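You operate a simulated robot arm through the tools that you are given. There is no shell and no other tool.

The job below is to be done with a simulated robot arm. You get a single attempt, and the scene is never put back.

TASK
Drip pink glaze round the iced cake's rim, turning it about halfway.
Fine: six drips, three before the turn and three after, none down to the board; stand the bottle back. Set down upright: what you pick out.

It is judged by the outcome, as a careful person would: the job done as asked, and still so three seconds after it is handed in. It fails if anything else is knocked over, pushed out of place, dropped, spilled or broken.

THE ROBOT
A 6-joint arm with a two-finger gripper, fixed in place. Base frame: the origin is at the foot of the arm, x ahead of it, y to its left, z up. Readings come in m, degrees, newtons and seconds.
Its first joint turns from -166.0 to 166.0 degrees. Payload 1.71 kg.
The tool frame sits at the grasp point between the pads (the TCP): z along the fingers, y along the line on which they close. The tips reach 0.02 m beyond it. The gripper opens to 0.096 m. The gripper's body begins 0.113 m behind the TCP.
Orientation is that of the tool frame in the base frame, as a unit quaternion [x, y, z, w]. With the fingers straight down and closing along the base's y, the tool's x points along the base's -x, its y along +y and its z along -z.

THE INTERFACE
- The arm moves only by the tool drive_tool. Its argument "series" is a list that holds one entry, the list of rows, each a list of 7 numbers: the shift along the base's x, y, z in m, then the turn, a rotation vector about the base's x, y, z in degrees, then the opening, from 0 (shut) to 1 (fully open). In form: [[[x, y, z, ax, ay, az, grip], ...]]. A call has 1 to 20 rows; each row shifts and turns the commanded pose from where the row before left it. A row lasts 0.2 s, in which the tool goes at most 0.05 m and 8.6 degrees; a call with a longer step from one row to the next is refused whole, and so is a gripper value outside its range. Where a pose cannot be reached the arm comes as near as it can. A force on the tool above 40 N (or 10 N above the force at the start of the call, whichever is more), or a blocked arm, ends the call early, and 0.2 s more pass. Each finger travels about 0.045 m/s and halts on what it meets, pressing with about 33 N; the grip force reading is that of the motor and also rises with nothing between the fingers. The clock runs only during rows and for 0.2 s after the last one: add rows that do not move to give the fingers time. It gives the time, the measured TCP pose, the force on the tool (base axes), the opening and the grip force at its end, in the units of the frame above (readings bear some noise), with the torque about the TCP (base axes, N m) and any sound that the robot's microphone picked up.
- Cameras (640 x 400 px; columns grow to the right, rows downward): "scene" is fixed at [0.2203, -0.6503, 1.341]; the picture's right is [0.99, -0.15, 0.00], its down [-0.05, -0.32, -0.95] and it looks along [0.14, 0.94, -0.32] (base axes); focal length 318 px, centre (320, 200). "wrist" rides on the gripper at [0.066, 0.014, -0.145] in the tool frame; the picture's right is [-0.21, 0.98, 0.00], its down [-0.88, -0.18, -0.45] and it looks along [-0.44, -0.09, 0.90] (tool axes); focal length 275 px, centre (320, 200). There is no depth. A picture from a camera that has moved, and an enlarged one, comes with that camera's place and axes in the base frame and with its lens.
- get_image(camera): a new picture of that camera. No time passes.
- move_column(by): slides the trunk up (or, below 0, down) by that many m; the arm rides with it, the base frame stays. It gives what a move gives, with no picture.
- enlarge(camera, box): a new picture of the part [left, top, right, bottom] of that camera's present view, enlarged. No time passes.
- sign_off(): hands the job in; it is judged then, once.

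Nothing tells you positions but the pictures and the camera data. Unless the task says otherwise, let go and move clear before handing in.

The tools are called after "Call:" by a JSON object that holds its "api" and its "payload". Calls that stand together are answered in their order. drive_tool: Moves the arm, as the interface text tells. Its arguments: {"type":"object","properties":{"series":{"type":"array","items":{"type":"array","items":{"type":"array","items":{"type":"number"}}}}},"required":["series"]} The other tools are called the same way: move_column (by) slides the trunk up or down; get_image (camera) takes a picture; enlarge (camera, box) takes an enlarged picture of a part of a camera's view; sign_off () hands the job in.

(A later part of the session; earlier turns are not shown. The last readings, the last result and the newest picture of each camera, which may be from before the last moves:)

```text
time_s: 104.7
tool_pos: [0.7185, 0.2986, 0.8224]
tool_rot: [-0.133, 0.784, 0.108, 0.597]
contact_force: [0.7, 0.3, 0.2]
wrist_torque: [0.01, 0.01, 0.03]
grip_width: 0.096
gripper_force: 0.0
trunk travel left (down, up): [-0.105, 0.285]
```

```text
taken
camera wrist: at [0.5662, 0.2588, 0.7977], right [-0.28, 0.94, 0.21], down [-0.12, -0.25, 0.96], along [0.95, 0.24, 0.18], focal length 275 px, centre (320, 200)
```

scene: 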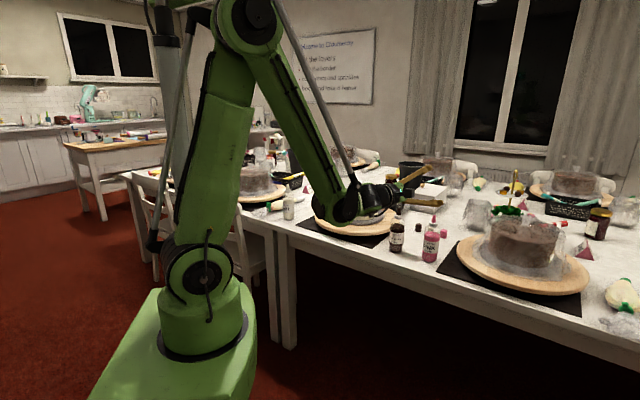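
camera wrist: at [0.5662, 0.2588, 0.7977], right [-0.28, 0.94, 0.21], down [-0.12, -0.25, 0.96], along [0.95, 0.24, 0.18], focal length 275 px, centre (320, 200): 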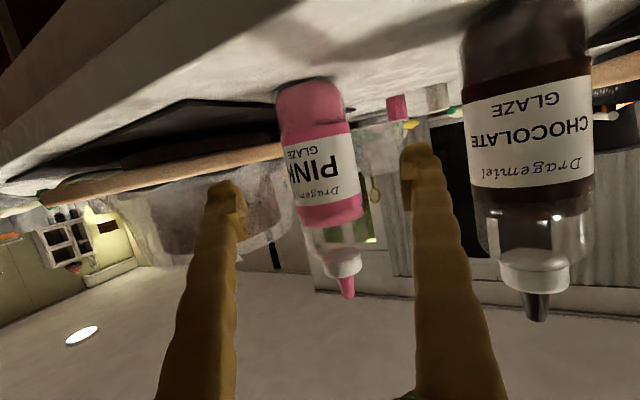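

Call:
{"api": "drive_tool", "payload": {"series": [[[0.018, 0.0065, 0, 0, 0, 0, 1], [0.018, 0.0065, 0, 0, 0, 0, 1], [0.018, 0.0065, 0, 0, 0, 0, 1], [0, 0, 0, 0, 0, 0, 1]]]}}

Call:
{"api": "get_image", "payload": {"camera": "wrist"}}

Call:
{"api": "enlarge", "payload": {"camera": "scene", "box": [370, 190, 470, 270]}}

```text
time_s: 105.7
tool_pos: [0.7738, 0.3165, 0.8208]
tool_rot: [-0.132, 0.783, 0.108, 0.598]
contact_force: [0.3, 0.3, -0.5]
wrist_torque: [-0.02, 0.0, -0.02]
grip_width: 0.0959
gripper_force: 0.2
trunk travel left (down, up): [-0.105, 0.285]
```

```text
taken
camera wrist: at [0.6213, 0.2769, 0.7967], right [-0.28, 0.94, 0.21], down [-0.12, -0.25, 0.96], along [0.95, 0.24, 0.18], focal length 275 px, centre (320, 200)
```

wrist: 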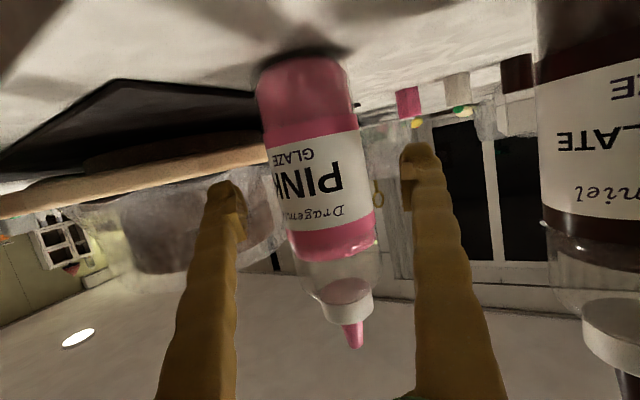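

```text
5.00 times, centred on (420, 230) of scene
camera zoom: at [0.2203, -0.6503, 1.341], right [0.99, -0.15, 0.0], down [-0.05, -0.32, -0.95], along [0.14, 0.94, -0.32], focal length 1587 px, centre (-180, 50)
```

zoom: 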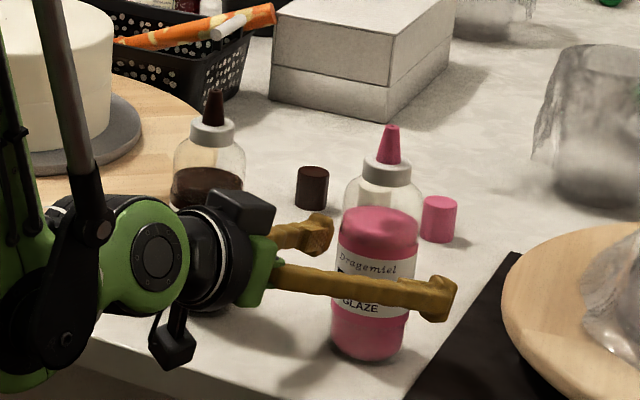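

The bottle is centred between the pads. I'll close to the holding setting and lift.

Call:
{"api": "drive_tool", "payload": {"series": [[[0, 0, 0, 0, 0, 0, 0.75], [0, 0, 0, 0, 0, 0, 0.6], [0, 0, 0, 0, 0, 0, 0.55], [0, 0, 0, 0, 0, 0, 0.5375], [0, 0, 0, 0, 0, 0, 0.5375], [0, 0, 0, 0, 0, 0, 0.5375]]]}}

Call:
{"api": "drive_tool", "payload": {"series": [[[0, 0, 0.006, 0, 0, 0, 0.5375], [0, 0, 0.01, 0, 0, 0, 0.5375], [0, 0, 0.012, 0, 0, 0, 0.5375], [0, 0, 0, 0, 0, 0, 0.5375]]]}}

Call:
{"api": "enlarge", "payload": {"camera": "scene", "box": [370, 190, 470, 270]}}

Call:
{"api": "get_image", "payload": {"camera": "wrist"}}

```text
time_s: 107.1
tool_pos: [0.7727, 0.3158, 0.8222]
tool_rot: [-0.132, 0.783, 0.108, 0.598]
contact_force: [-0.6, 0.0, -0.2]
wrist_torque: [-0.02, 0.0, -0.02]
grip_width: 0.0527
gripper_force: 10.5
trunk travel left (down, up): [-0.105, 0.285]
```

```text
time_s: 108.1
tool_pos: [0.7741, 0.3172, 0.8493]
tool_rot: [-0.133, 0.783, 0.108, 0.597]
contact_force: [0.4, 1.0, -0.6]
wrist_torque: [0.0, 0.01, 0.01]
grip_width: 0.0525
gripper_force: 9.9
trunk travel left (down, up): [-0.105, 0.285]
```

```text
5.00 times, centred on (420, 230) of scene
camera zoom: at [0.2203, -0.6503, 1.341], right [0.99, -0.15, 0.0], down [-0.05, -0.32, -0.95], along [0.14, 0.94, -0.32], focal length 1587 px, centre (-180, 50)
```

zoom: 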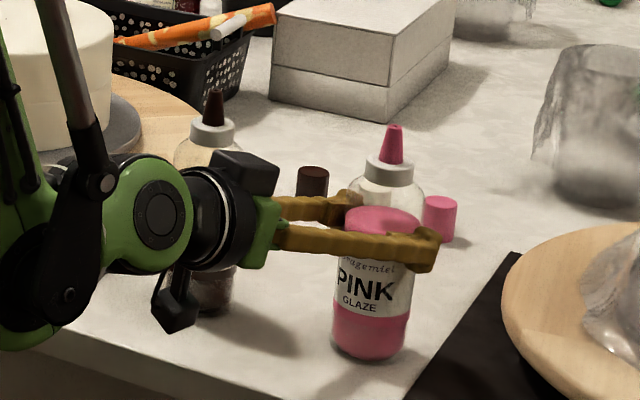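

```text
taken
camera wrist: at [0.6219, 0.2783, 0.8245], right [-0.28, 0.94, 0.21], down [-0.12, -0.25, 0.96], along [0.95, 0.24, 0.18], focal length 275 px, centre (320, 200)
```

wrist: 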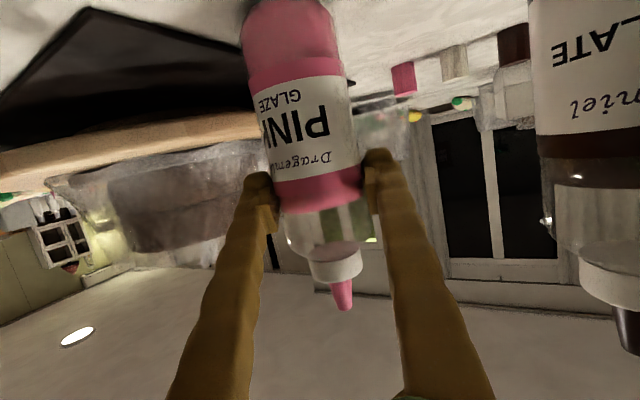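

At this setting the grip only reached 10 N and slid up the bottle, which stayed standing. I'll go back down and close to 0.53, which gave a reliable 33 N before.

Call:
{"api": "drive_tool", "payload": {"series": [[[0, 0, 0, 0, 0, 0, 0.62], [0, 0, 0, 0, 0, 0, 0.62], [0, 0, -0.009, 0, 0, 0, 0.62], [0, 0, -0.009, 0, 0, 0, 0.62], [0, 0, -0.009, 0, 0, 0, 0.62], [0, 0, 0, 0, 0, 0, 0.62]]]}}

Call:
{"api": "get_image", "payload": {"camera": "wrist"}}

Call:
{"api": "drive_tool", "payload": {"series": [[[0, 0, 0, 0, 0, 0, 0.57], [0, 0, 0, 0, 0, 0, 0.55], [0, 0, 0, 0, 0, 0, 0.53], [0, 0, 0, 0, 0, 0, 0.53], [0, 0, 0, 0, 0, 0, 0.53]]]}}

```text
time_s: 109.5
tool_pos: [0.7713, 0.3185, 0.8227]
tool_rot: [-0.133, 0.784, 0.108, 0.597]
contact_force: [-0.1, 0.5, 0.6]
wrist_torque: [0.01, 0.05, 0.01]
grip_width: 0.0595
gripper_force: 0.0
trunk travel left (down, up): [-0.105, 0.285]
```

```text
taken
camera wrist: at [0.6204, 0.2787, 0.7982], right [-0.28, 0.94, 0.21], down [-0.12, -0.25, 0.96], along [0.95, 0.24, 0.18], focal length 275 px, centre (320, 200)
```

wrist: 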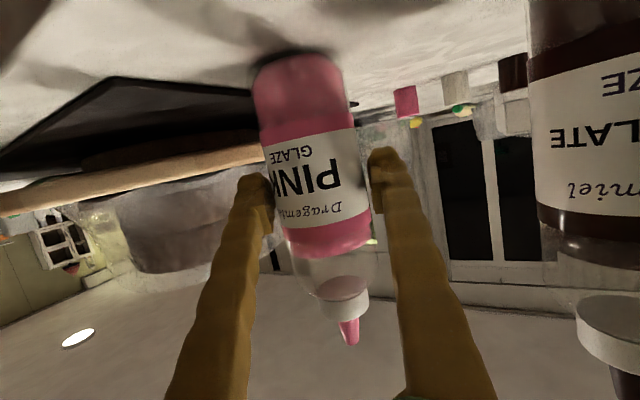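

```text
time_s: 110.7
tool_pos: [0.7727, 0.3179, 0.8227]
tool_rot: [-0.131, 0.784, 0.107, 0.598]
contact_force: [-0.5, -0.8, -0.2]
wrist_torque: [0.01, -0.02, -0.03]
grip_width: 0.0525
gripper_force: 7.4
trunk travel left (down, up): [-0.105, 0.285]
```

Call:
{"api": "drive_tool", "payload": {"series": [[[0, 0, 0, 0, 0, 0, 0.53], [0, 0, 0, 0, 0, 0, 0.53]]]}}

Call:
{"api": "drive_tool", "payload": {"series": [[[0, 0, 0, 0, 0, 0, 0.52], [0, 0, 0, 0, 0, 0, 0.52], [0, 0, 0, 0, 0, 0, 0.52]]]}}

Call:
{"api": "get_image", "payload": {"camera": "wrist"}}

Call:
{"api": "enlarge", "payload": {"camera": "scene", "box": [370, 190, 470, 270]}}

```text
time_s: 111.3
tool_pos: [0.7724, 0.3179, 0.8227]
tool_rot: [-0.132, 0.784, 0.107, 0.597]
contact_force: [0.2, 0.2, 0.7]
wrist_torque: [-0.03, -0.03, -0.01]
grip_width: 0.0523
gripper_force: 7.2
trunk travel left (down, up): [-0.105, 0.285]
```

```text
time_s: 112.1
tool_pos: [0.7725, 0.3178, 0.8222]
tool_rot: [-0.132, 0.784, 0.107, 0.597]
contact_force: [1.0, 0.2, 0.5]
wrist_torque: [-0.06, -0.03, 0.0]
grip_width: 0.0517
gripper_force: 32.7
trunk travel left (down, up): [-0.105, 0.285]
```

```text
taken
camera wrist: at [0.6204, 0.2787, 0.7984], right [-0.28, 0.94, 0.21], down [-0.12, -0.25, 0.96], along [0.95, 0.24, 0.18], focal length 275 px, centre (320, 200)
```

wrist: 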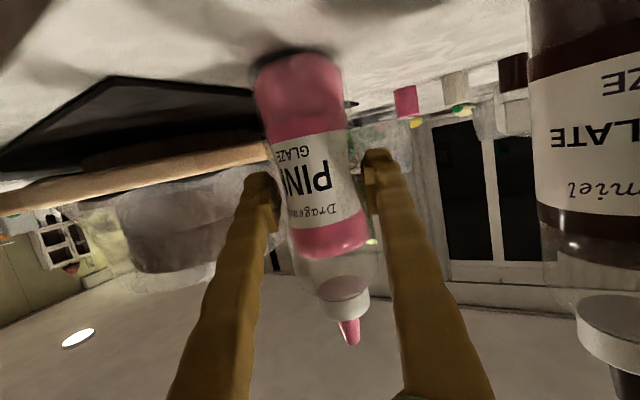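

```text
5.00 times, centred on (420, 230) of scene
camera zoom: at [0.2203, -0.6503, 1.341], right [0.99, -0.15, 0.0], down [-0.05, -0.32, -0.95], along [0.14, 0.94, -0.32], focal length 1587 px, centre (-180, 50)
```

zoom: 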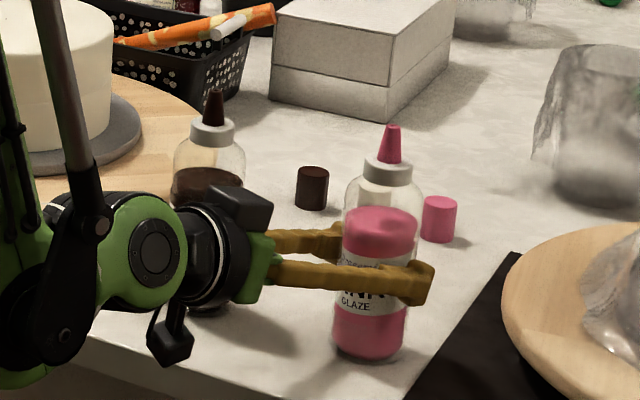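

Opening 0.52 now gives a firm 33 N. I'll lift and check that it holds.

Call:
{"api": "drive_tool", "payload": {"series": [[[0, 0, 0.006, 0, 0, 0, 0.52], [0, 0, 0.01, 0, 0, 0, 0.52], [0, 0, 0.012, 0, 0, 0, 0.52], [0, 0, 0, 0, 0, 0, 0.52]]]}}

Call:
{"api": "enlarge", "payload": {"camera": "scene", "box": [370, 190, 470, 270]}}

Call:
{"api": "get_image", "payload": {"camera": "wrist"}}

```text
time_s: 113.1
tool_pos: [0.7735, 0.3186, 0.8507]
tool_rot: [-0.132, 0.784, 0.108, 0.597]
contact_force: [0.2, -0.4, -3.6]
wrist_torque: [-0.01, 0.01, -0.01]
grip_width: 0.0519
gripper_force: 33.0
trunk travel left (down, up): [-0.105, 0.285]
```

```text
5.00 times, centred on (420, 230) of scene
camera zoom: at [0.2203, -0.6503, 1.341], right [0.99, -0.15, 0.0], down [-0.05, -0.32, -0.95], along [0.14, 0.94, -0.32], focal length 1587 px, centre (-180, 50)
```

zoom: 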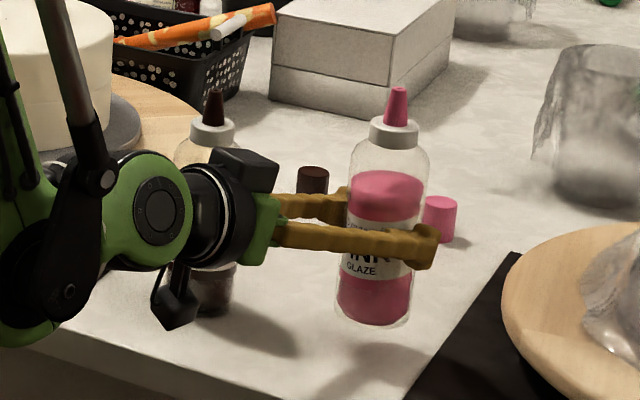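

```text
taken
camera wrist: at [0.6218, 0.2795, 0.8263], right [-0.28, 0.94, 0.21], down [-0.12, -0.25, 0.96], along [0.95, 0.24, 0.18], focal length 275 px, centre (320, 200)
```

wrist: 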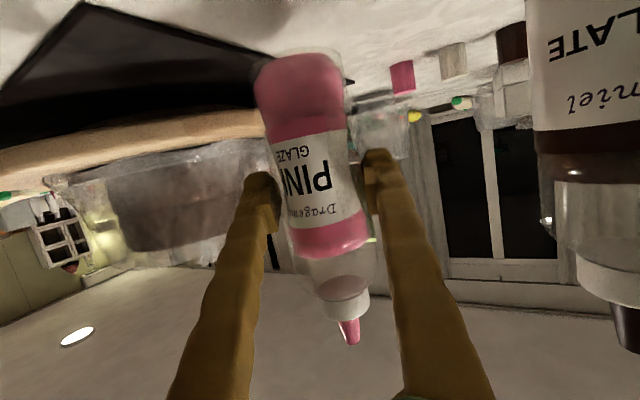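

The bottle is held firmly (3.6 N hanging) with its nozzle about 0.105 m above the grasp point. I'll lift it to z = 1.10 and settle the trunk at the height I rehearsed with.

Call:
{"api": "drive_tool", "payload": {"series": [[[0, 0, 0.03, 0, 0, 0, 0.52], [0, 0, 0.04, 0, 0, 0, 0.52], [0, 0, 0.04, 0, 0, 0, 0.52], [0, 0, 0.04, 0, 0, 0, 0.52], [0, 0, 0.04, 0, 0, 0, 0.52], [0, 0, 0.04, 0, 0, 0, 0.52], [0, 0, 0.02, 0, 0, 0, 0.52], [0, 0, 0, 0, 0, 0, 0.52]]]}}

Call:
{"api": "get_image", "payload": {"camera": "scene"}}

```text
time_s: 114.9
tool_pos: [0.7741, 0.3183, 1.1023]
tool_rot: [-0.132, 0.783, 0.108, 0.598]
contact_force: [0.0, -0.7, -3.1]
wrist_torque: [-0.01, 0.02, -0.02]
grip_width: 0.0518
gripper_force: 32.9
trunk travel left (down, up): [-0.105, 0.285]
```

```text
taken
```

scene: 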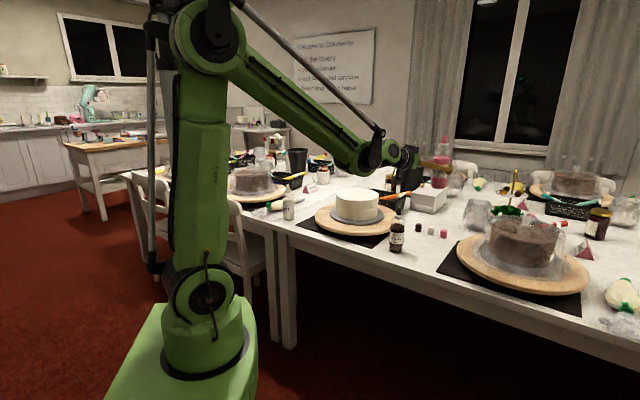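

Call:
{"api": "drive_tool", "payload": {"series": [[[-0.0163, 0.0369, 0, 0, 0, 2.3, 0.52], [-0.0163, 0.0369, 0, 0, 0, 2.3, 0.52], [-0.0163, 0.0369, 0, 0, 0, 2.3, 0.52], [-0.0163, 0.0369, 0, 0, 0, 2.3, 0.52], [-0.0163, 0.0369, 0, 0, 0, 2.3, 0.52], [-0.0163, 0.0369, 0, 0, 0, 2.3, 0.52], [-0.0163, 0.0369, 0, 0, 0, 2.3, 0.52], [-0.0163, 0.0369, 0, 0, 0, 2.3, 0.52], [0, 0, 0, 0, 0, 2.0, 0.52], [0, 0, 0, 0, 0, 0, 0.52]]]}}

Call:
{"api": "move_column", "payload": {"by": -0.04}}

Call:
{"api": "get_image", "payload": {"camera": "scene"}}

Call:
{"api": "get_image", "payload": {"camera": "wrist"}}

```text
time_s: 117.1
tool_pos: [0.6412, 0.6123, 1.0994]
tool_rot: [-0.27, 0.748, 0.213, 0.568]
contact_force: [0.0, 0.1, -2.2]
wrist_torque: [0.01, 0.0, -0.03]
grip_width: 0.0521
gripper_force: 33.3
trunk travel left (down, up): [-0.105, 0.285]
```

```text
time_s: 117.9
tool_pos: [0.6415, 0.612, 1.0596]
tool_rot: [-0.269, 0.748, 0.212, 0.568]
contact_force: [0.1, -0.6, -2.7]
wrist_torque: [-0.04, 0.02, 0.01]
grip_width: 0.0518
gripper_force: 33.0
trunk travel left (down, up): [-0.065, 0.325]
```

```text
taken
```

scene: 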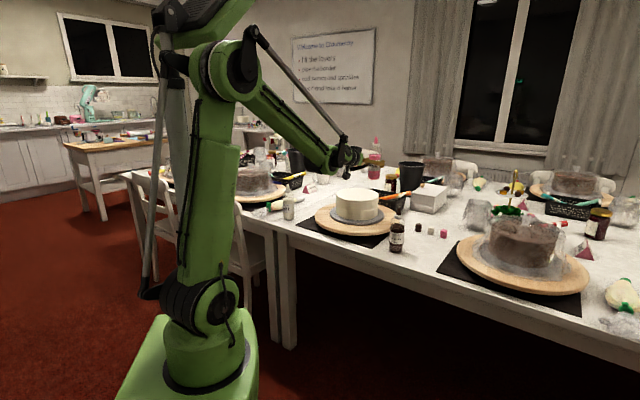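

```text
taken
camera wrist: at [0.514, 0.5222, 1.0351], right [-0.59, 0.78, 0.21], down [-0.03, -0.28, 0.96], along [0.81, 0.56, 0.18], focal length 275 px, centre (320, 200)
```

wrist: 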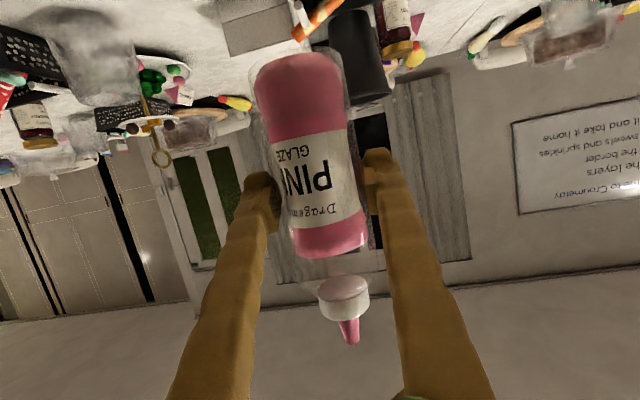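

The bottle is upright above the cake's right-hand near rim. Now I'll pitch the tool level and roll to 90° with sideways compensation, keeping the nozzle over the first drip point and descending slightly.

Call:
{"api": "drive_tool", "payload": {"series": [[[0, 0, 0, 4.94, -5.84, 0, 0.52], [0, 0, 0, 4.94, -5.84, 0, 0.52], [-0.0094, 0.0111, -0.0055, 6.248, 5.28, 0, 0.52], [-0.0092, 0.0108, -0.0055, 6.248, 5.28, 0, 0.52], [-0.0088, 0.0104, -0.0055, 6.248, 5.28, 0, 0.52], [-0.0083, 0.0098, -0.0055, 6.248, 5.28, 0, 0.52], [-0.0076, 0.0089, -0.0055, 6.248, 5.28, 0, 0.52], [0, 0, 0, 0, 0, 0, 0.52]]]}}

Call:
{"api": "enlarge", "payload": {"camera": "scene", "box": [300, 130, 440, 240]}}

Call:
{"api": "get_image", "payload": {"camera": "wrist"}}

```text
time_s: 119.7
tool_pos: [0.5952, 0.6642, 1.0347]
tool_rot: [0.009, 0.707, 0.464, 0.534]
contact_force: [1.2, -3.9, 32.9]
wrist_torque: [-0.68, -0.23, -0.01]
grip_width: 0.0581
gripper_force: 33.7
trunk travel left (down, up): [-0.065, 0.325]
```

```text
3.64 times, centred on (370, 185) of scene
camera zoom: at [0.2203, -0.6503, 1.341], right [0.99, -0.15, 0.0], down [-0.05, -0.32, -0.95], along [0.14, 0.94, -0.32], focal length 1154 px, centre (138, 254)
```

zoom: 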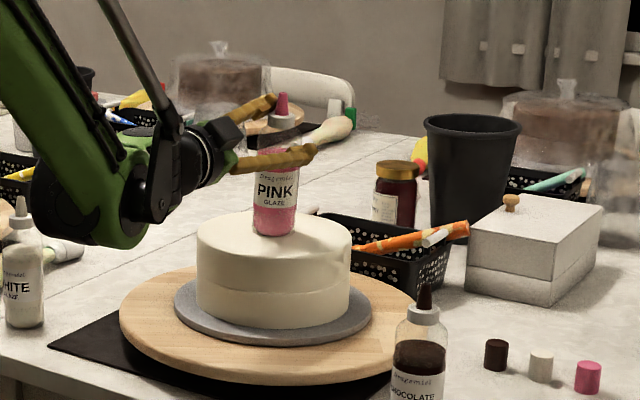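

```text
taken
camera wrist: at [0.4511, 0.6111, 0.9952], right [-0.38, 0.45, 0.8], down [0.12, -0.84, 0.53], along [0.92, 0.3, 0.27], focal length 275 px, centre (320, 200)
```

wrist: 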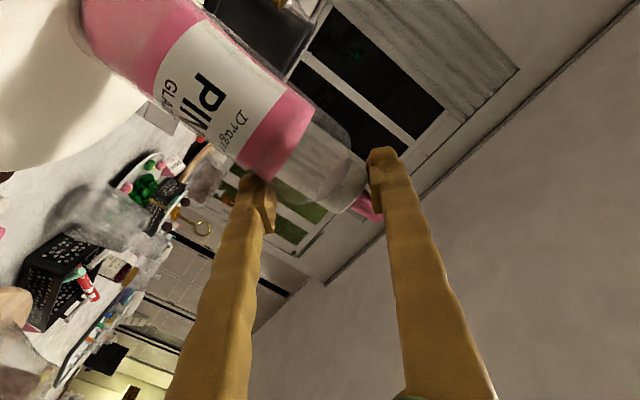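

Problem: during the roll the bottle slid down through the fingers and is now standing upright on the cake top. The pads are wedged on its shoulder, pressing it down with about 33 N. I'll stop here and ease the grip open in tiny steps to relieve that force without tipping it.

Call:
{"api": "drive_tool", "payload": {"series": [[[0, 0, 0, 0, 0, 0, 0.605], [0, 0, 0, 0, 0, 0, 0.61]]]}}

Call:
{"api": "enlarge", "payload": {"camera": "scene", "box": [320, 140, 400, 220]}}

```text
time_s: 120.3
tool_pos: [0.5969, 0.6647, 1.0334]
tool_rot: [0.01, 0.707, 0.464, 0.534]
contact_force: [-0.6, 0.4, 2.1]
wrist_torque: [0.03, -0.05, 0.0]
grip_width: 0.0603
gripper_force: 1.8
trunk travel left (down, up): [-0.065, 0.325]
```

```text
5.00 times, centred on (360, 180) of scene
camera zoom: at [0.2203, -0.6503, 1.341], right [0.99, -0.15, 0.0], down [-0.05, -0.32, -0.95], along [0.14, 0.94, -0.32], focal length 1587 px, centre (120, 300)
```

zoom: 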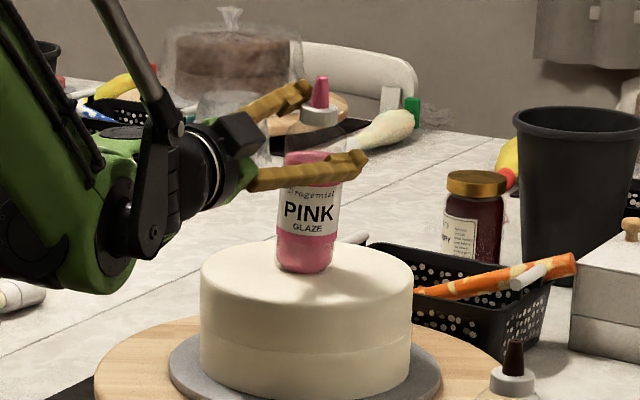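

The force is relieved and the bottle stands freely on the cake top. I'll look closely before untangling the fingers.

Call:
{"api": "get_image", "payload": {"camera": "wrist"}}

Call:
{"api": "enlarge", "payload": {"camera": "scene", "box": [335, 145, 395, 205]}}

```text
taken
camera wrist: at [0.452, 0.612, 0.9935], right [-0.38, 0.45, 0.8], down [0.13, -0.84, 0.53], along [0.92, 0.3, 0.26], focal length 275 px, centre (320, 200)
```

wrist: 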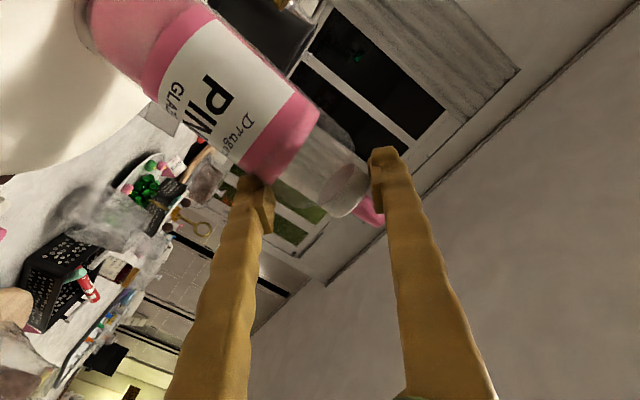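

```text
6.67 times, centred on (365, 175) of scene
camera zoom: at [0.2203, -0.6503, 1.341], right [0.99, -0.15, 0.0], down [-0.05, -0.32, -0.95], along [0.14, 0.94, -0.32], focal length 2116 px, centre (20, 367)
```

zoom: 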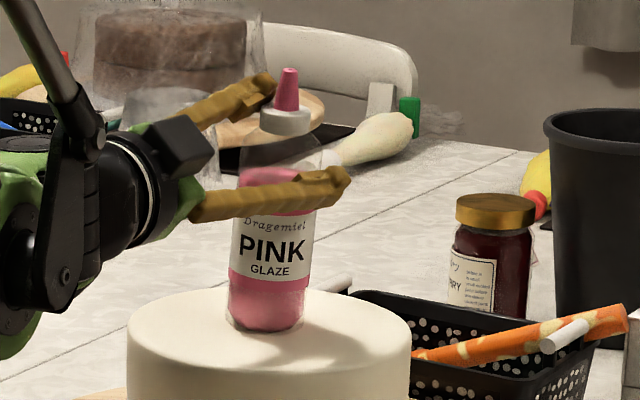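

Opening moves both fingers away from the bottle on their own sides. I'll open slowly, watching that it settles upright.

Call:
{"api": "drive_tool", "payload": {"series": [[[0, 0, 0, 0, 0, 0, 0.63], [0, 0, 0, 0, 0, 0, 0.65], [0, 0, 0, 0, 0, 0, 0.68], [0, 0, 0, 0, 0, 0, 0.72]]]}}

Call:
{"api": "enlarge", "payload": {"camera": "scene", "box": [335, 145, 395, 205]}}

Call:
{"api": "drive_tool", "payload": {"series": [[[0, 0, 0, 0, 0, 0, 0.8], [0, 0, 0, 0, 0, 0, 0.9], [0, 0, 0, 0, 0, 0, 1], [0, 0, 0, 0, 0, 0, 1]]]}}

Call:
{"api": "enlarge", "payload": {"camera": "scene", "box": [335, 145, 395, 205]}}

Call:
{"api": "get_image", "payload": {"camera": "wrist"}}

```text
time_s: 121.3
tool_pos: [0.5971, 0.6644, 1.0339]
tool_rot: [0.008, 0.707, 0.463, 0.534]
contact_force: [0.3, 1.0, 0.4]
wrist_torque: [-0.02, -0.01, -0.03]
grip_width: 0.0692
gripper_force: 0.6
trunk travel left (down, up): [-0.065, 0.325]
```

```text
6.67 times, centred on (365, 175) of scene
camera zoom: at [0.2203, -0.6503, 1.341], right [0.99, -0.15, 0.0], down [-0.05, -0.32, -0.95], along [0.14, 0.94, -0.32], focal length 2116 px, centre (20, 367)
```

zoom: 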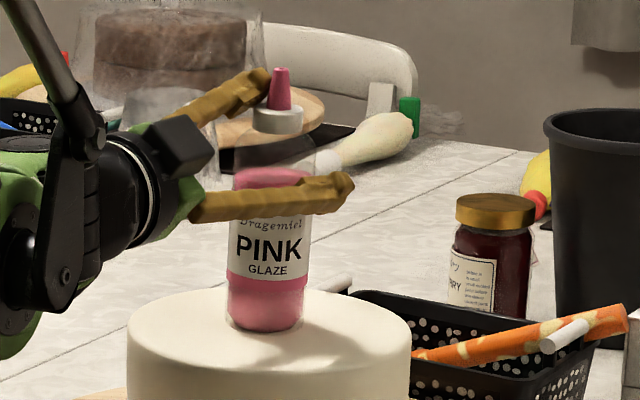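

```text
time_s: 122.3
tool_pos: [0.5969, 0.6646, 1.0326]
tool_rot: [0.009, 0.707, 0.463, 0.534]
contact_force: [-0.2, 0.4, -0.2]
wrist_torque: [0.02, 0.03, -0.02]
grip_width: 0.0959
gripper_force: 0.1
trunk travel left (down, up): [-0.065, 0.325]
```

```text
6.67 times, centred on (365, 175) of scene
camera zoom: at [0.2203, -0.6503, 1.341], right [0.99, -0.15, 0.0], down [-0.05, -0.32, -0.95], along [0.14, 0.94, -0.32], focal length 2116 px, centre (20, 367)
```

zoom: 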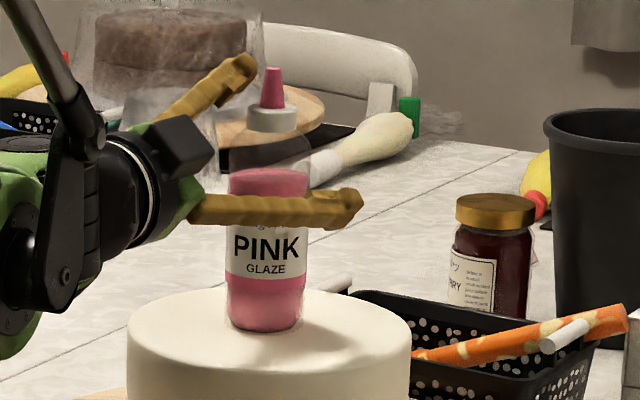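

```text
taken
camera wrist: at [0.4522, 0.6122, 0.9933], right [-0.38, 0.45, 0.8], down [0.12, -0.84, 0.53], along [0.92, 0.3, 0.26], focal length 275 px, centre (320, 200)
```

wrist: 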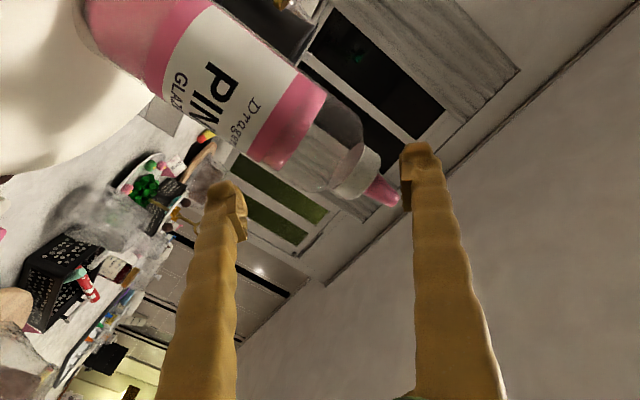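

The bottle is standing upright and free on the cake. I think the slip came from closing only just below the bottle's width: once the pads settled, the force dropped away. I'll unroll the open gripper around it, shifting slightly left for clearance.

Call:
{"api": "drive_tool", "payload": {"series": [[[-0.0013, 0.0015, 0, -6.24, -5.28, 0, 1], [-0.0013, 0.0015, 0, -6.24, -5.28, 0, 1], [-0.0013, 0.0015, 0, -6.24, -5.28, 0, 1], [0, 0, 0, 0, 0, 0, 1]]]}}

Call:
{"api": "get_image", "payload": {"camera": "wrist"}}

Call:
{"api": "enlarge", "payload": {"camera": "scene", "box": [335, 145, 395, 205]}}

```text
time_s: 123.3
tool_pos: [0.5942, 0.6688, 1.0317]
tool_rot: [-0.142, 0.692, 0.339, 0.621]
contact_force: [0.1, 0.4, 0.7]
wrist_torque: [-0.01, 0.0, 0.0]
grip_width: 0.0961
gripper_force: 0.0
trunk travel left (down, up): [-0.065, 0.325]
```

```text
taken
camera wrist: at [0.4632, 0.6006, 0.974], right [-0.56, 0.67, 0.48], down [-0.06, -0.62, 0.78], along [0.82, 0.41, 0.39], focal length 275 px, centre (320, 200)
```

wrist: 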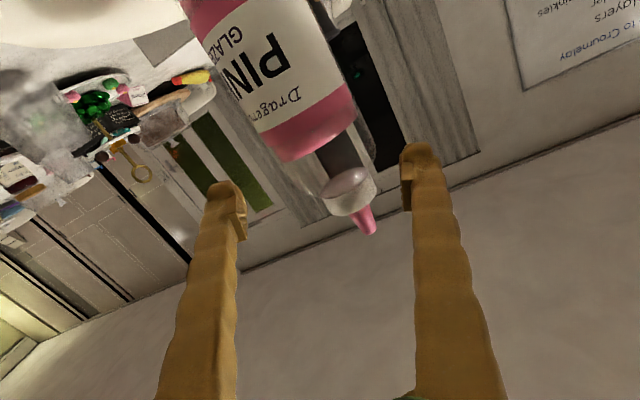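

```text
6.67 times, centred on (365, 175) of scene
camera zoom: at [0.2203, -0.6503, 1.341], right [0.99, -0.15, 0.0], down [-0.05, -0.32, -0.95], along [0.14, 0.94, -0.32], focal length 2116 px, centre (20, 367)
```

zoom: 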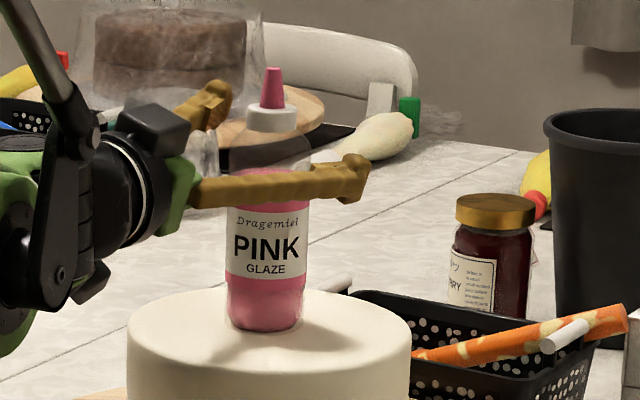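

Call:
{"api": "drive_tool", "payload": {"series": [[[-0.0013, 0.0015, 0, -6.24, -5.28, 0, 1], [-0.0013, 0.0015, 0, -6.24, -5.28, 0, 1], [0, 0, 0, 0, 0, 0, 1]]]}}

Call:
{"api": "get_image", "payload": {"camera": "wrist"}}

```text
time_s: 124.1
tool_pos: [0.5912, 0.6726, 1.0326]
tool_rot: [-0.239, 0.665, 0.248, 0.663]
contact_force: [0.0, -0.1, 0.6]
wrist_torque: [0.0, 0.01, -0.01]
grip_width: 0.0958
gripper_force: 0.1
trunk travel left (down, up): [-0.065, 0.325]
```

```text
taken
camera wrist: at [0.4729, 0.5896, 0.9675], right [-0.63, 0.75, 0.22], down [-0.21, -0.44, 0.87], along [0.75, 0.5, 0.43], focal length 275 px, centre (320, 200)
```

wrist: 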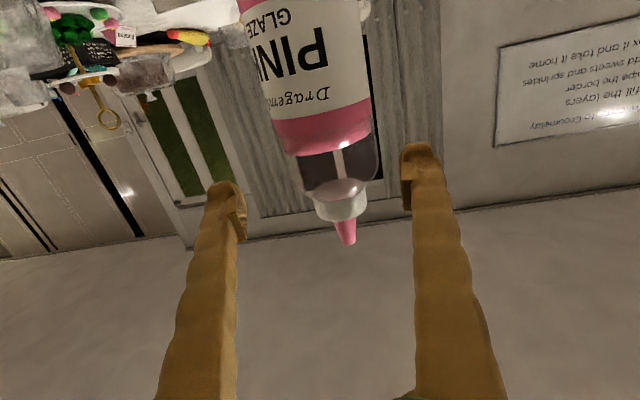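

The tool is level again and the bottle is untouched. I'll pitch down 12°, centre on the bottle and descend to mid-body height for a firm re-grip.

Call:
{"api": "drive_tool", "payload": {"series": [[[0, 0, 0, -3.88, 4.58, 0, 1], [-0.003, 0.0035, 0, -3.88, 4.58, 0, 1], [-0.003, 0.0035, -0.018, 0, 0, 0, 1], [0, 0, -0.018, 0, 0, 0, 1], [0, 0, -0.018, 0, 0, 0, 1], [0, 0, 0, 0, 0, 0, 1]]]}}

Call:
{"api": "get_image", "payload": {"camera": "wrist"}}

Call:
{"api": "enlarge", "payload": {"camera": "scene", "box": [335, 145, 395, 205]}}

```text
time_s: 125.5
tool_pos: [0.5863, 0.6777, 0.9775]
tool_rot: [-0.262, 0.731, 0.22, 0.59]
contact_force: [0.6, 0.7, -0.1]
wrist_torque: [-0.04, 0.0, -0.02]
grip_width: 0.0962
gripper_force: 0.0
trunk travel left (down, up): [-0.065, 0.325]
```

```text
taken
camera wrist: at [0.4599, 0.5896, 0.9445], right [-0.6, 0.77, 0.21], down [-0.07, -0.31, 0.95], along [0.8, 0.55, 0.24], focal length 275 px, centre (320, 200)
```

wrist: 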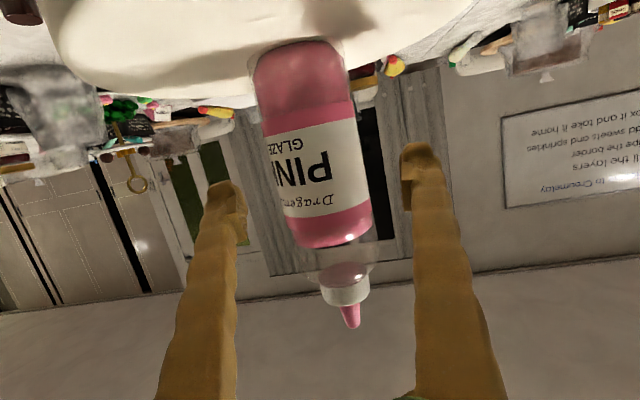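

```text
6.67 times, centred on (365, 175) of scene
camera zoom: at [0.2203, -0.6503, 1.341], right [0.99, -0.15, 0.0], down [-0.05, -0.32, -0.95], along [0.14, 0.94, -0.32], focal length 2116 px, centre (20, 367)
```

zoom: 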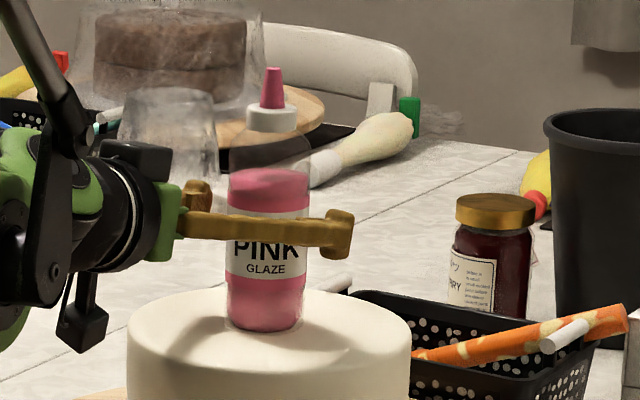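

The bottle is centred at the same grasp depth as before. I'll close with a much deeper command (0.40) so the full 33 N is kept even if the pads settle, then lift slightly.

Call:
{"api": "drive_tool", "payload": {"series": [[[0, 0, 0, 0, 0, 0, 0.75], [0, 0, 0, 0, 0, 0, 0.6], [0, 0, 0, 0, 0, 0, 0.55], [0, 0, 0, 0, 0, 0, 0.5], [0, 0, 0, 0, 0, 0, 0.4], [0, 0, 0, 0, 0, 0, 0.4], [0, 0, 0, 0, 0, 0, 0.4]]]}}

Call:
{"api": "drive_tool", "payload": {"series": [[[0, 0, 0.005, 0, 0, 0, 0.4], [0, 0, 0.008, 0, 0, 0, 0.4], [0, 0, 0.008, 0, 0, 0, 0.4], [0, 0, 0, 0, 0, 0, 0.4]]]}}

Call:
{"api": "get_image", "payload": {"camera": "wrist"}}

Call:
{"api": "enlarge", "payload": {"camera": "scene", "box": [335, 145, 395, 205]}}

```text
time_s: 127.1
tool_pos: [0.5873, 0.6786, 0.9779]
tool_rot: [-0.263, 0.731, 0.221, 0.59]
contact_force: [-1.5, 0.3, 0.8]
wrist_torque: [-0.03, 0.02, 0.06]
grip_width: 0.0519
gripper_force: 33.7
trunk travel left (down, up): [-0.065, 0.325]
```

```text
time_s: 128.1
tool_pos: [0.5848, 0.6775, 0.9998]
tool_rot: [-0.262, 0.731, 0.22, 0.59]
contact_force: [0.5, -0.7, -3.4]
wrist_torque: [-0.03, 0.01, -0.01]
grip_width: 0.0519
gripper_force: 33.2
trunk travel left (down, up): [-0.065, 0.325]
```

```text
taken
camera wrist: at [0.4582, 0.5886, 0.966], right [-0.6, 0.77, 0.21], down [-0.07, -0.31, 0.95], along [0.8, 0.55, 0.24], focal length 275 px, centre (320, 200)
```

wrist: 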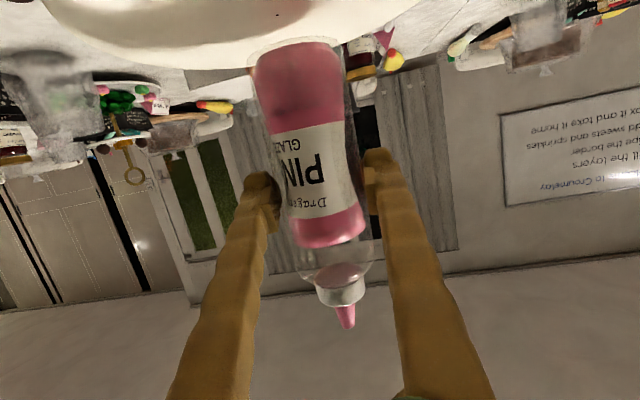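

```text
6.67 times, centred on (365, 175) of scene
camera zoom: at [0.2203, -0.6503, 1.341], right [0.99, -0.15, 0.0], down [-0.05, -0.32, -0.95], along [0.14, 0.94, -0.32], focal length 2116 px, centre (20, 367)
```

zoom: 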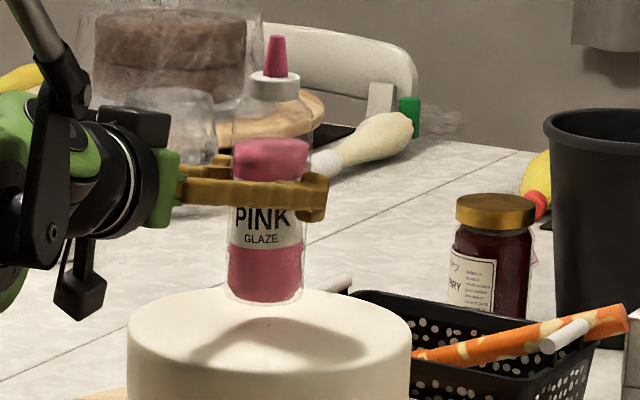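

It's held firmly, and you can see the bottle wall pinched at the pads. The bottle hangs 2 cm above the cake and there is no mark on the icing. I'll rise and test the pitch and the start of the roll in small steps, checking for slip each time.

Call:
{"api": "drive_tool", "payload": {"series": [[[0, 0, 0.03, 0, 0, 0, 0.4], [0, 0, 0.03, 0, 0, 0, 0.4], [0, 0, 0, 0, 0, 0, 0.4]]]}}

Call:
{"api": "drive_tool", "payload": {"series": [[[0, 0, 0, 1.94, -2.29, 0, 0.4], [0, 0, 0, 1.94, -2.29, 0, 0.4], [0, 0, 0, 1.94, -2.29, 0, 0.4], [0, 0, 0, 1.94, -2.29, 0, 0.4], [0, 0, 0, 0, 0, 0, 0.4]]]}}

Call:
{"api": "get_image", "payload": {"camera": "wrist"}}

Call:
{"api": "drive_tool", "payload": {"series": [[[0, 0, 0, 3.06, 2.58, 0, 0.4], [0, 0, 0, 3.06, 2.58, 0, 0.4], [0, 0, 0, 3.06, 2.58, 0, 0.4], [0, 0, 0, 0, 0, 0, 0.4]]]}}

Call:
{"api": "get_image", "payload": {"camera": "wrist"}}

Call:
{"api": "enlarge", "payload": {"camera": "scene", "box": [335, 145, 395, 205]}}

```text
time_s: 128.9
tool_pos: [0.5835, 0.6787, 1.0582]
tool_rot: [-0.263, 0.732, 0.22, 0.589]
contact_force: [-0.4, 1.2, -3.0]
wrist_torque: [-0.04, 0.01, -0.01]
grip_width: 0.0519
gripper_force: 33.2
trunk travel left (down, up): [-0.065, 0.325]
```

```text
time_s: 130.1
tool_pos: [0.5848, 0.6795, 1.0594]
tool_rot: [-0.239, 0.665, 0.247, 0.663]
contact_force: [1.0, -0.9, -3.1]
wrist_torque: [-0.02, -0.01, 0.02]
grip_width: 0.0517
gripper_force: 33.0
trunk travel left (down, up): [-0.065, 0.325]
```

```text
taken
camera wrist: at [0.4659, 0.5972, 0.9939], right [-0.63, 0.75, 0.22], down [-0.21, -0.44, 0.87], along [0.75, 0.5, 0.43], focal length 275 px, centre (320, 200)
```

wrist: 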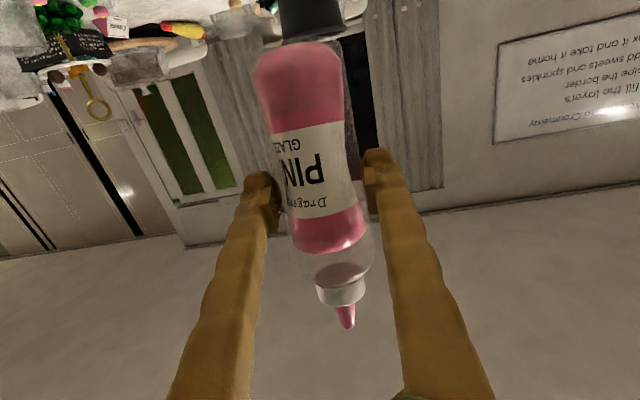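

```text
time_s: 131.1
tool_pos: [0.5857, 0.68, 1.0585]
tool_rot: [-0.168, 0.687, 0.316, 0.633]
contact_force: [-0.8, -1.1, -3.0]
wrist_torque: [0.01, 0.02, 0.0]
grip_width: 0.0518
gripper_force: 32.9
trunk travel left (down, up): [-0.065, 0.325]
```

```text
taken
camera wrist: at [0.4573, 0.6075, 0.9988], right [-0.59, 0.69, 0.42], down [-0.1, -0.57, 0.81], along [0.8, 0.44, 0.4], focal length 275 px, centre (320, 200)
```

wrist: 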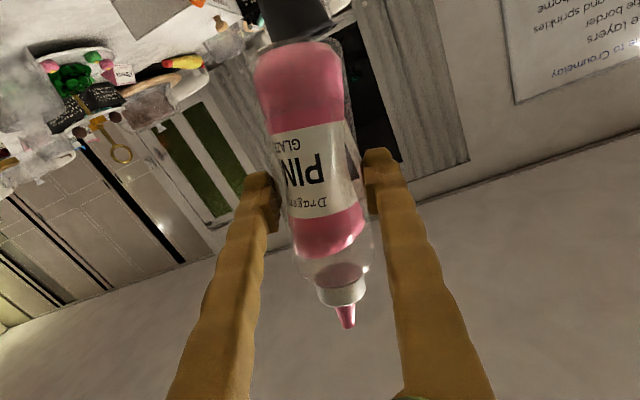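

```text
6.67 times, centred on (365, 175) of scene
camera zoom: at [0.2203, -0.6503, 1.341], right [0.99, -0.15, 0.0], down [-0.05, -0.32, -0.95], along [0.14, 0.94, -0.32], focal length 2116 px, centre (20, 367)
```

zoom: 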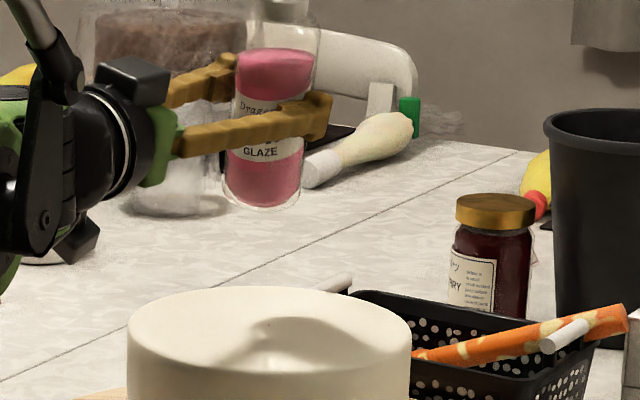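

No slip at all this time; the deep command was the fix. I'll do the critical part of the inversion over the left rim point (+60°), where the nozzle points inward over the cake as it tips. That way any early glaze lands on the cake. First I'll roll to about 82°.

Call:
{"api": "drive_tool", "payload": {"series": [[[-0.0118, 0.0086, -0.004, 0, 0, 4, 0.4], [-0.0118, 0.0086, -0.004, 0, 0, 4, 0.4], [-0.0118, 0.0086, -0.004, 5.19, 5.82, 0, 0.4], [-0.0118, 0.0086, -0.004, 5.19, 5.82, 0, 0.4], [-0.0118, 0.0086, -0.004, 5.19, 5.82, 0, 0.4], [-0.0118, 0.0086, -0.004, 5.19, 5.82, 0, 0.4], [-0.0118, 0.0086, -0.004, 5.19, 5.82, 0, 0.4], [0, 0, 0, 0, 0, 0, 0.4]]]}}

Call:
{"api": "get_image", "payload": {"camera": "wrist"}}

Call:
{"api": "enlarge", "payload": {"camera": "scene", "box": [310, 120, 430, 240]}}

```text
time_s: 132.9
tool_pos: [0.5056, 0.7401, 1.0325]
tool_rot: [0.023, 0.707, 0.541, 0.455]
contact_force: [0.4, -0.7, -2.9]
wrist_torque: [-0.03, 0.01, 0.04]
grip_width: 0.0519
gripper_force: 32.8
trunk travel left (down, up): [-0.065, 0.325]
```

```text
taken
camera wrist: at [0.3632, 0.6723, 1.0027], right [-0.33, 0.3, 0.9], down [0.3, -0.87, 0.4], along [0.89, 0.4, 0.2], focal length 275 px, centre (320, 200)
```

wrist: 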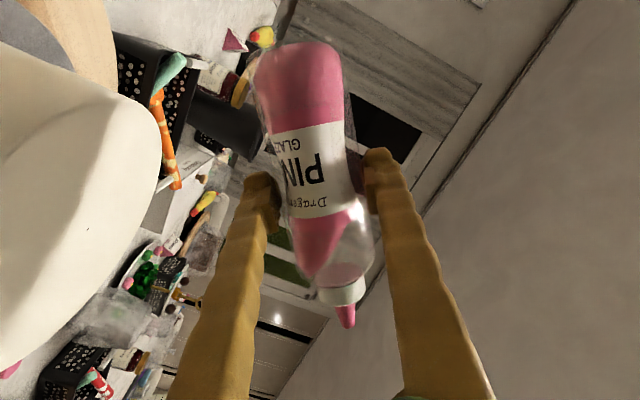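

```text
3.33 times, centred on (370, 180) of scene
camera zoom: at [0.2203, -0.6503, 1.341], right [0.99, -0.15, 0.0], down [-0.05, -0.32, -0.95], along [0.14, 0.94, -0.32], focal length 1058 px, centre (153, 267)
```

zoom: 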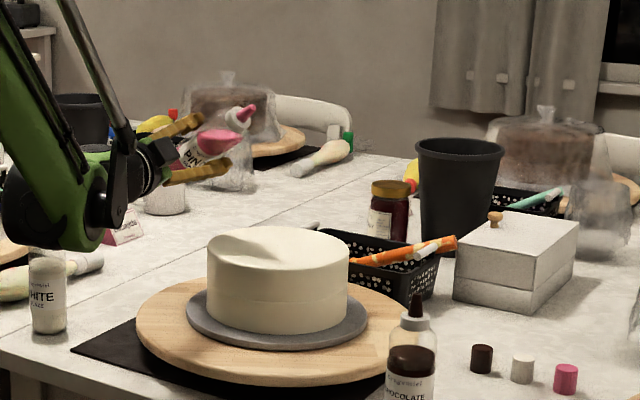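

The liquid inside tilts realistically and the grip is steady. I'll continue to about 85°, which puts the nozzle tip above the left rim point.

Call:
{"api": "drive_tool", "payload": {"series": [[[-0.0153, 0.0107, -0.005, 5.59, 6.27, 0, 0.4], [-0.0153, 0.0107, -0.005, 5.59, 6.27, 0, 0.4], [-0.0153, 0.0107, -0.005, 5.59, 6.27, 0, 0.4]]]}}

Call:
{"api": "get_image", "payload": {"camera": "wrist"}}

Call:
{"api": "enlarge", "payload": {"camera": "scene", "box": [310, 120, 430, 240]}}

```text
time_s: 133.7
tool_pos: [0.4574, 0.7729, 1.0173]
tool_rot: [0.177, 0.685, 0.628, 0.325]
contact_force: [-0.2, 0.1, -2.3]
wrist_torque: [-0.03, 0.02, 0.06]
grip_width: 0.0519
gripper_force: 33.1
trunk travel left (down, up): [-0.065, 0.325]
```

```text
taken
camera wrist: at [0.313, 0.7096, 1.0159], right [-0.01, 0.01, 1.0], down [0.37, -0.93, 0.02], along [0.93, 0.37, 0.01], focal length 275 px, centre (320, 200)
```

wrist: 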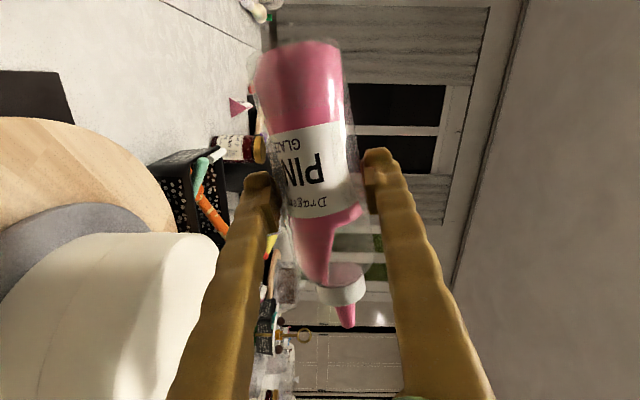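

```text
3.33 times, centred on (370, 180) of scene
camera zoom: at [0.2203, -0.6503, 1.341], right [0.99, -0.15, 0.0], down [-0.05, -0.32, -0.95], along [0.14, 0.94, -0.32], focal length 1058 px, centre (153, 267)
```

zoom: 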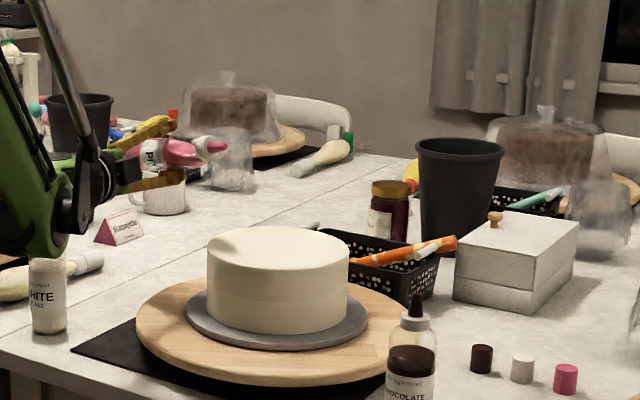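

The nozzle is nearly horizontal with glaze at the neck, and the tip is about 2 cm inside the left rim. I'll step just past horizontal and check for any flow.

Call:
{"api": "drive_tool", "payload": {"series": [[[-0.0065, 0.005, -0.0035, 5.46, 6.12, 0, 0.4], [-0.0065, 0.005, -0.0035, 5.46, 6.12, 0, 0.4]]]}}

Call:
{"api": "get_image", "payload": {"camera": "wrist"}}

Call:
{"api": "enlarge", "payload": {"camera": "scene", "box": [310, 140, 390, 230]}}

```text
time_s: 134.3
tool_pos: [0.4448, 0.7811, 1.009]
tool_rot: [0.273, 0.653, 0.668, 0.231]
contact_force: [-0.6, 0.0, -2.9]
wrist_torque: [-0.05, 0.06, 0.03]
grip_width: 0.0517
gripper_force: 32.6
trunk travel left (down, up): [-0.065, 0.325]
```

```text
taken
camera wrist: at [0.3002, 0.7163, 1.0286], right [0.2, -0.17, 0.96], down [0.35, -0.91, -0.24], along [0.92, 0.38, -0.12], focal length 275 px, centre (320, 200)
```

wrist: 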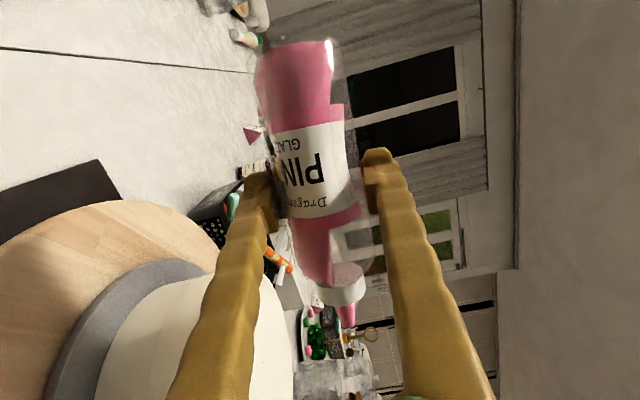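

```text
4.44 times, centred on (350, 185) of scene
camera zoom: at [0.2203, -0.6503, 1.341], right [0.99, -0.15, 0.0], down [-0.05, -0.32, -0.95], along [0.14, 0.94, -0.32], focal length 1411 px, centre (187, 267)
```

zoom: 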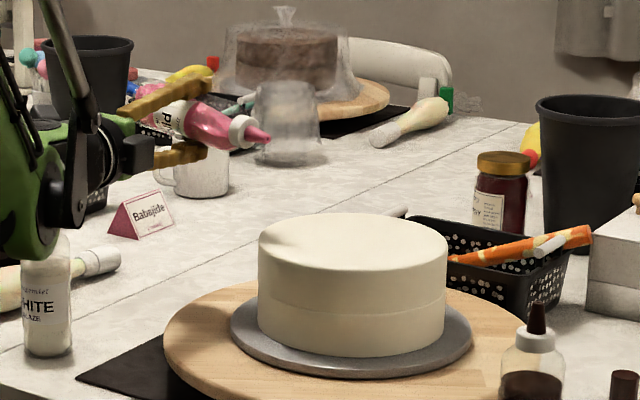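

There's no flow yet just past horizontal, and the tip is at the left rim point. I'll continue two steps to about 110° and look again.

Call:
{"api": "drive_tool", "payload": {"series": [[[0.0019, -0.001, 0, 5.46, 6.12, 0, 0.4], [0.0019, -0.001, 0, 5.46, 6.12, 0, 0.4]]]}}

Call:
{"api": "get_image", "payload": {"camera": "wrist"}}

Call:
{"api": "enlarge", "payload": {"camera": "scene", "box": [310, 140, 390, 230]}}

```text
time_s: 134.9
tool_pos: [0.4474, 0.7788, 1.0106]
tool_rot: [0.364, 0.607, 0.693, 0.134]
contact_force: [-0.1, 0.2, -2.9]
wrist_torque: [-0.06, 0.01, -0.01]
grip_width: 0.0518
gripper_force: 33.0
trunk travel left (down, up): [-0.065, 0.325]
```

```text
taken
camera wrist: at [0.3099, 0.7092, 1.0458], right [0.39, -0.35, 0.85], down [0.27, -0.84, -0.47], along [0.88, 0.42, -0.24], focal length 275 px, centre (320, 200)
```

wrist: 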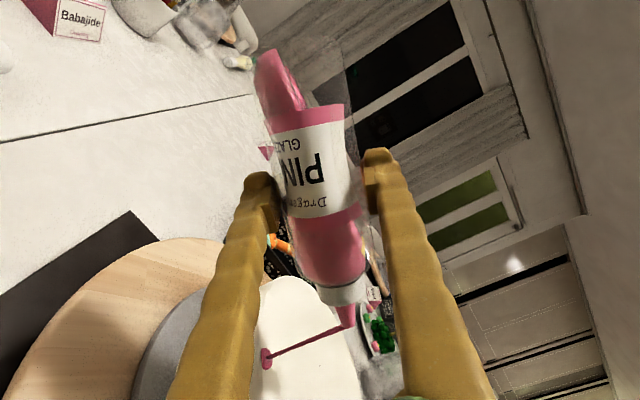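

```text
4.44 times, centred on (350, 185) of scene
camera zoom: at [0.2203, -0.6503, 1.341], right [0.99, -0.15, 0.0], down [-0.05, -0.32, -0.95], along [0.14, 0.94, -0.32], focal length 1411 px, centre (187, 267)
```

zoom: 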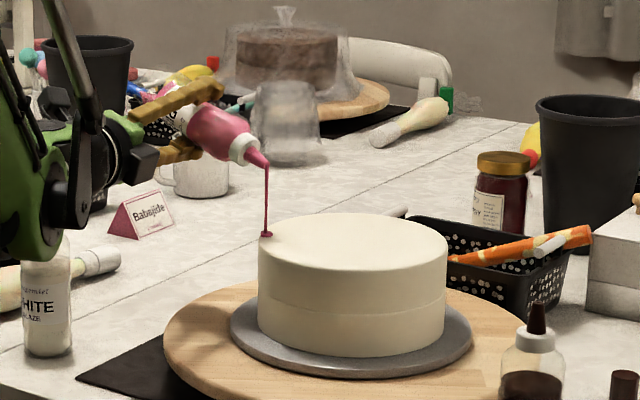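

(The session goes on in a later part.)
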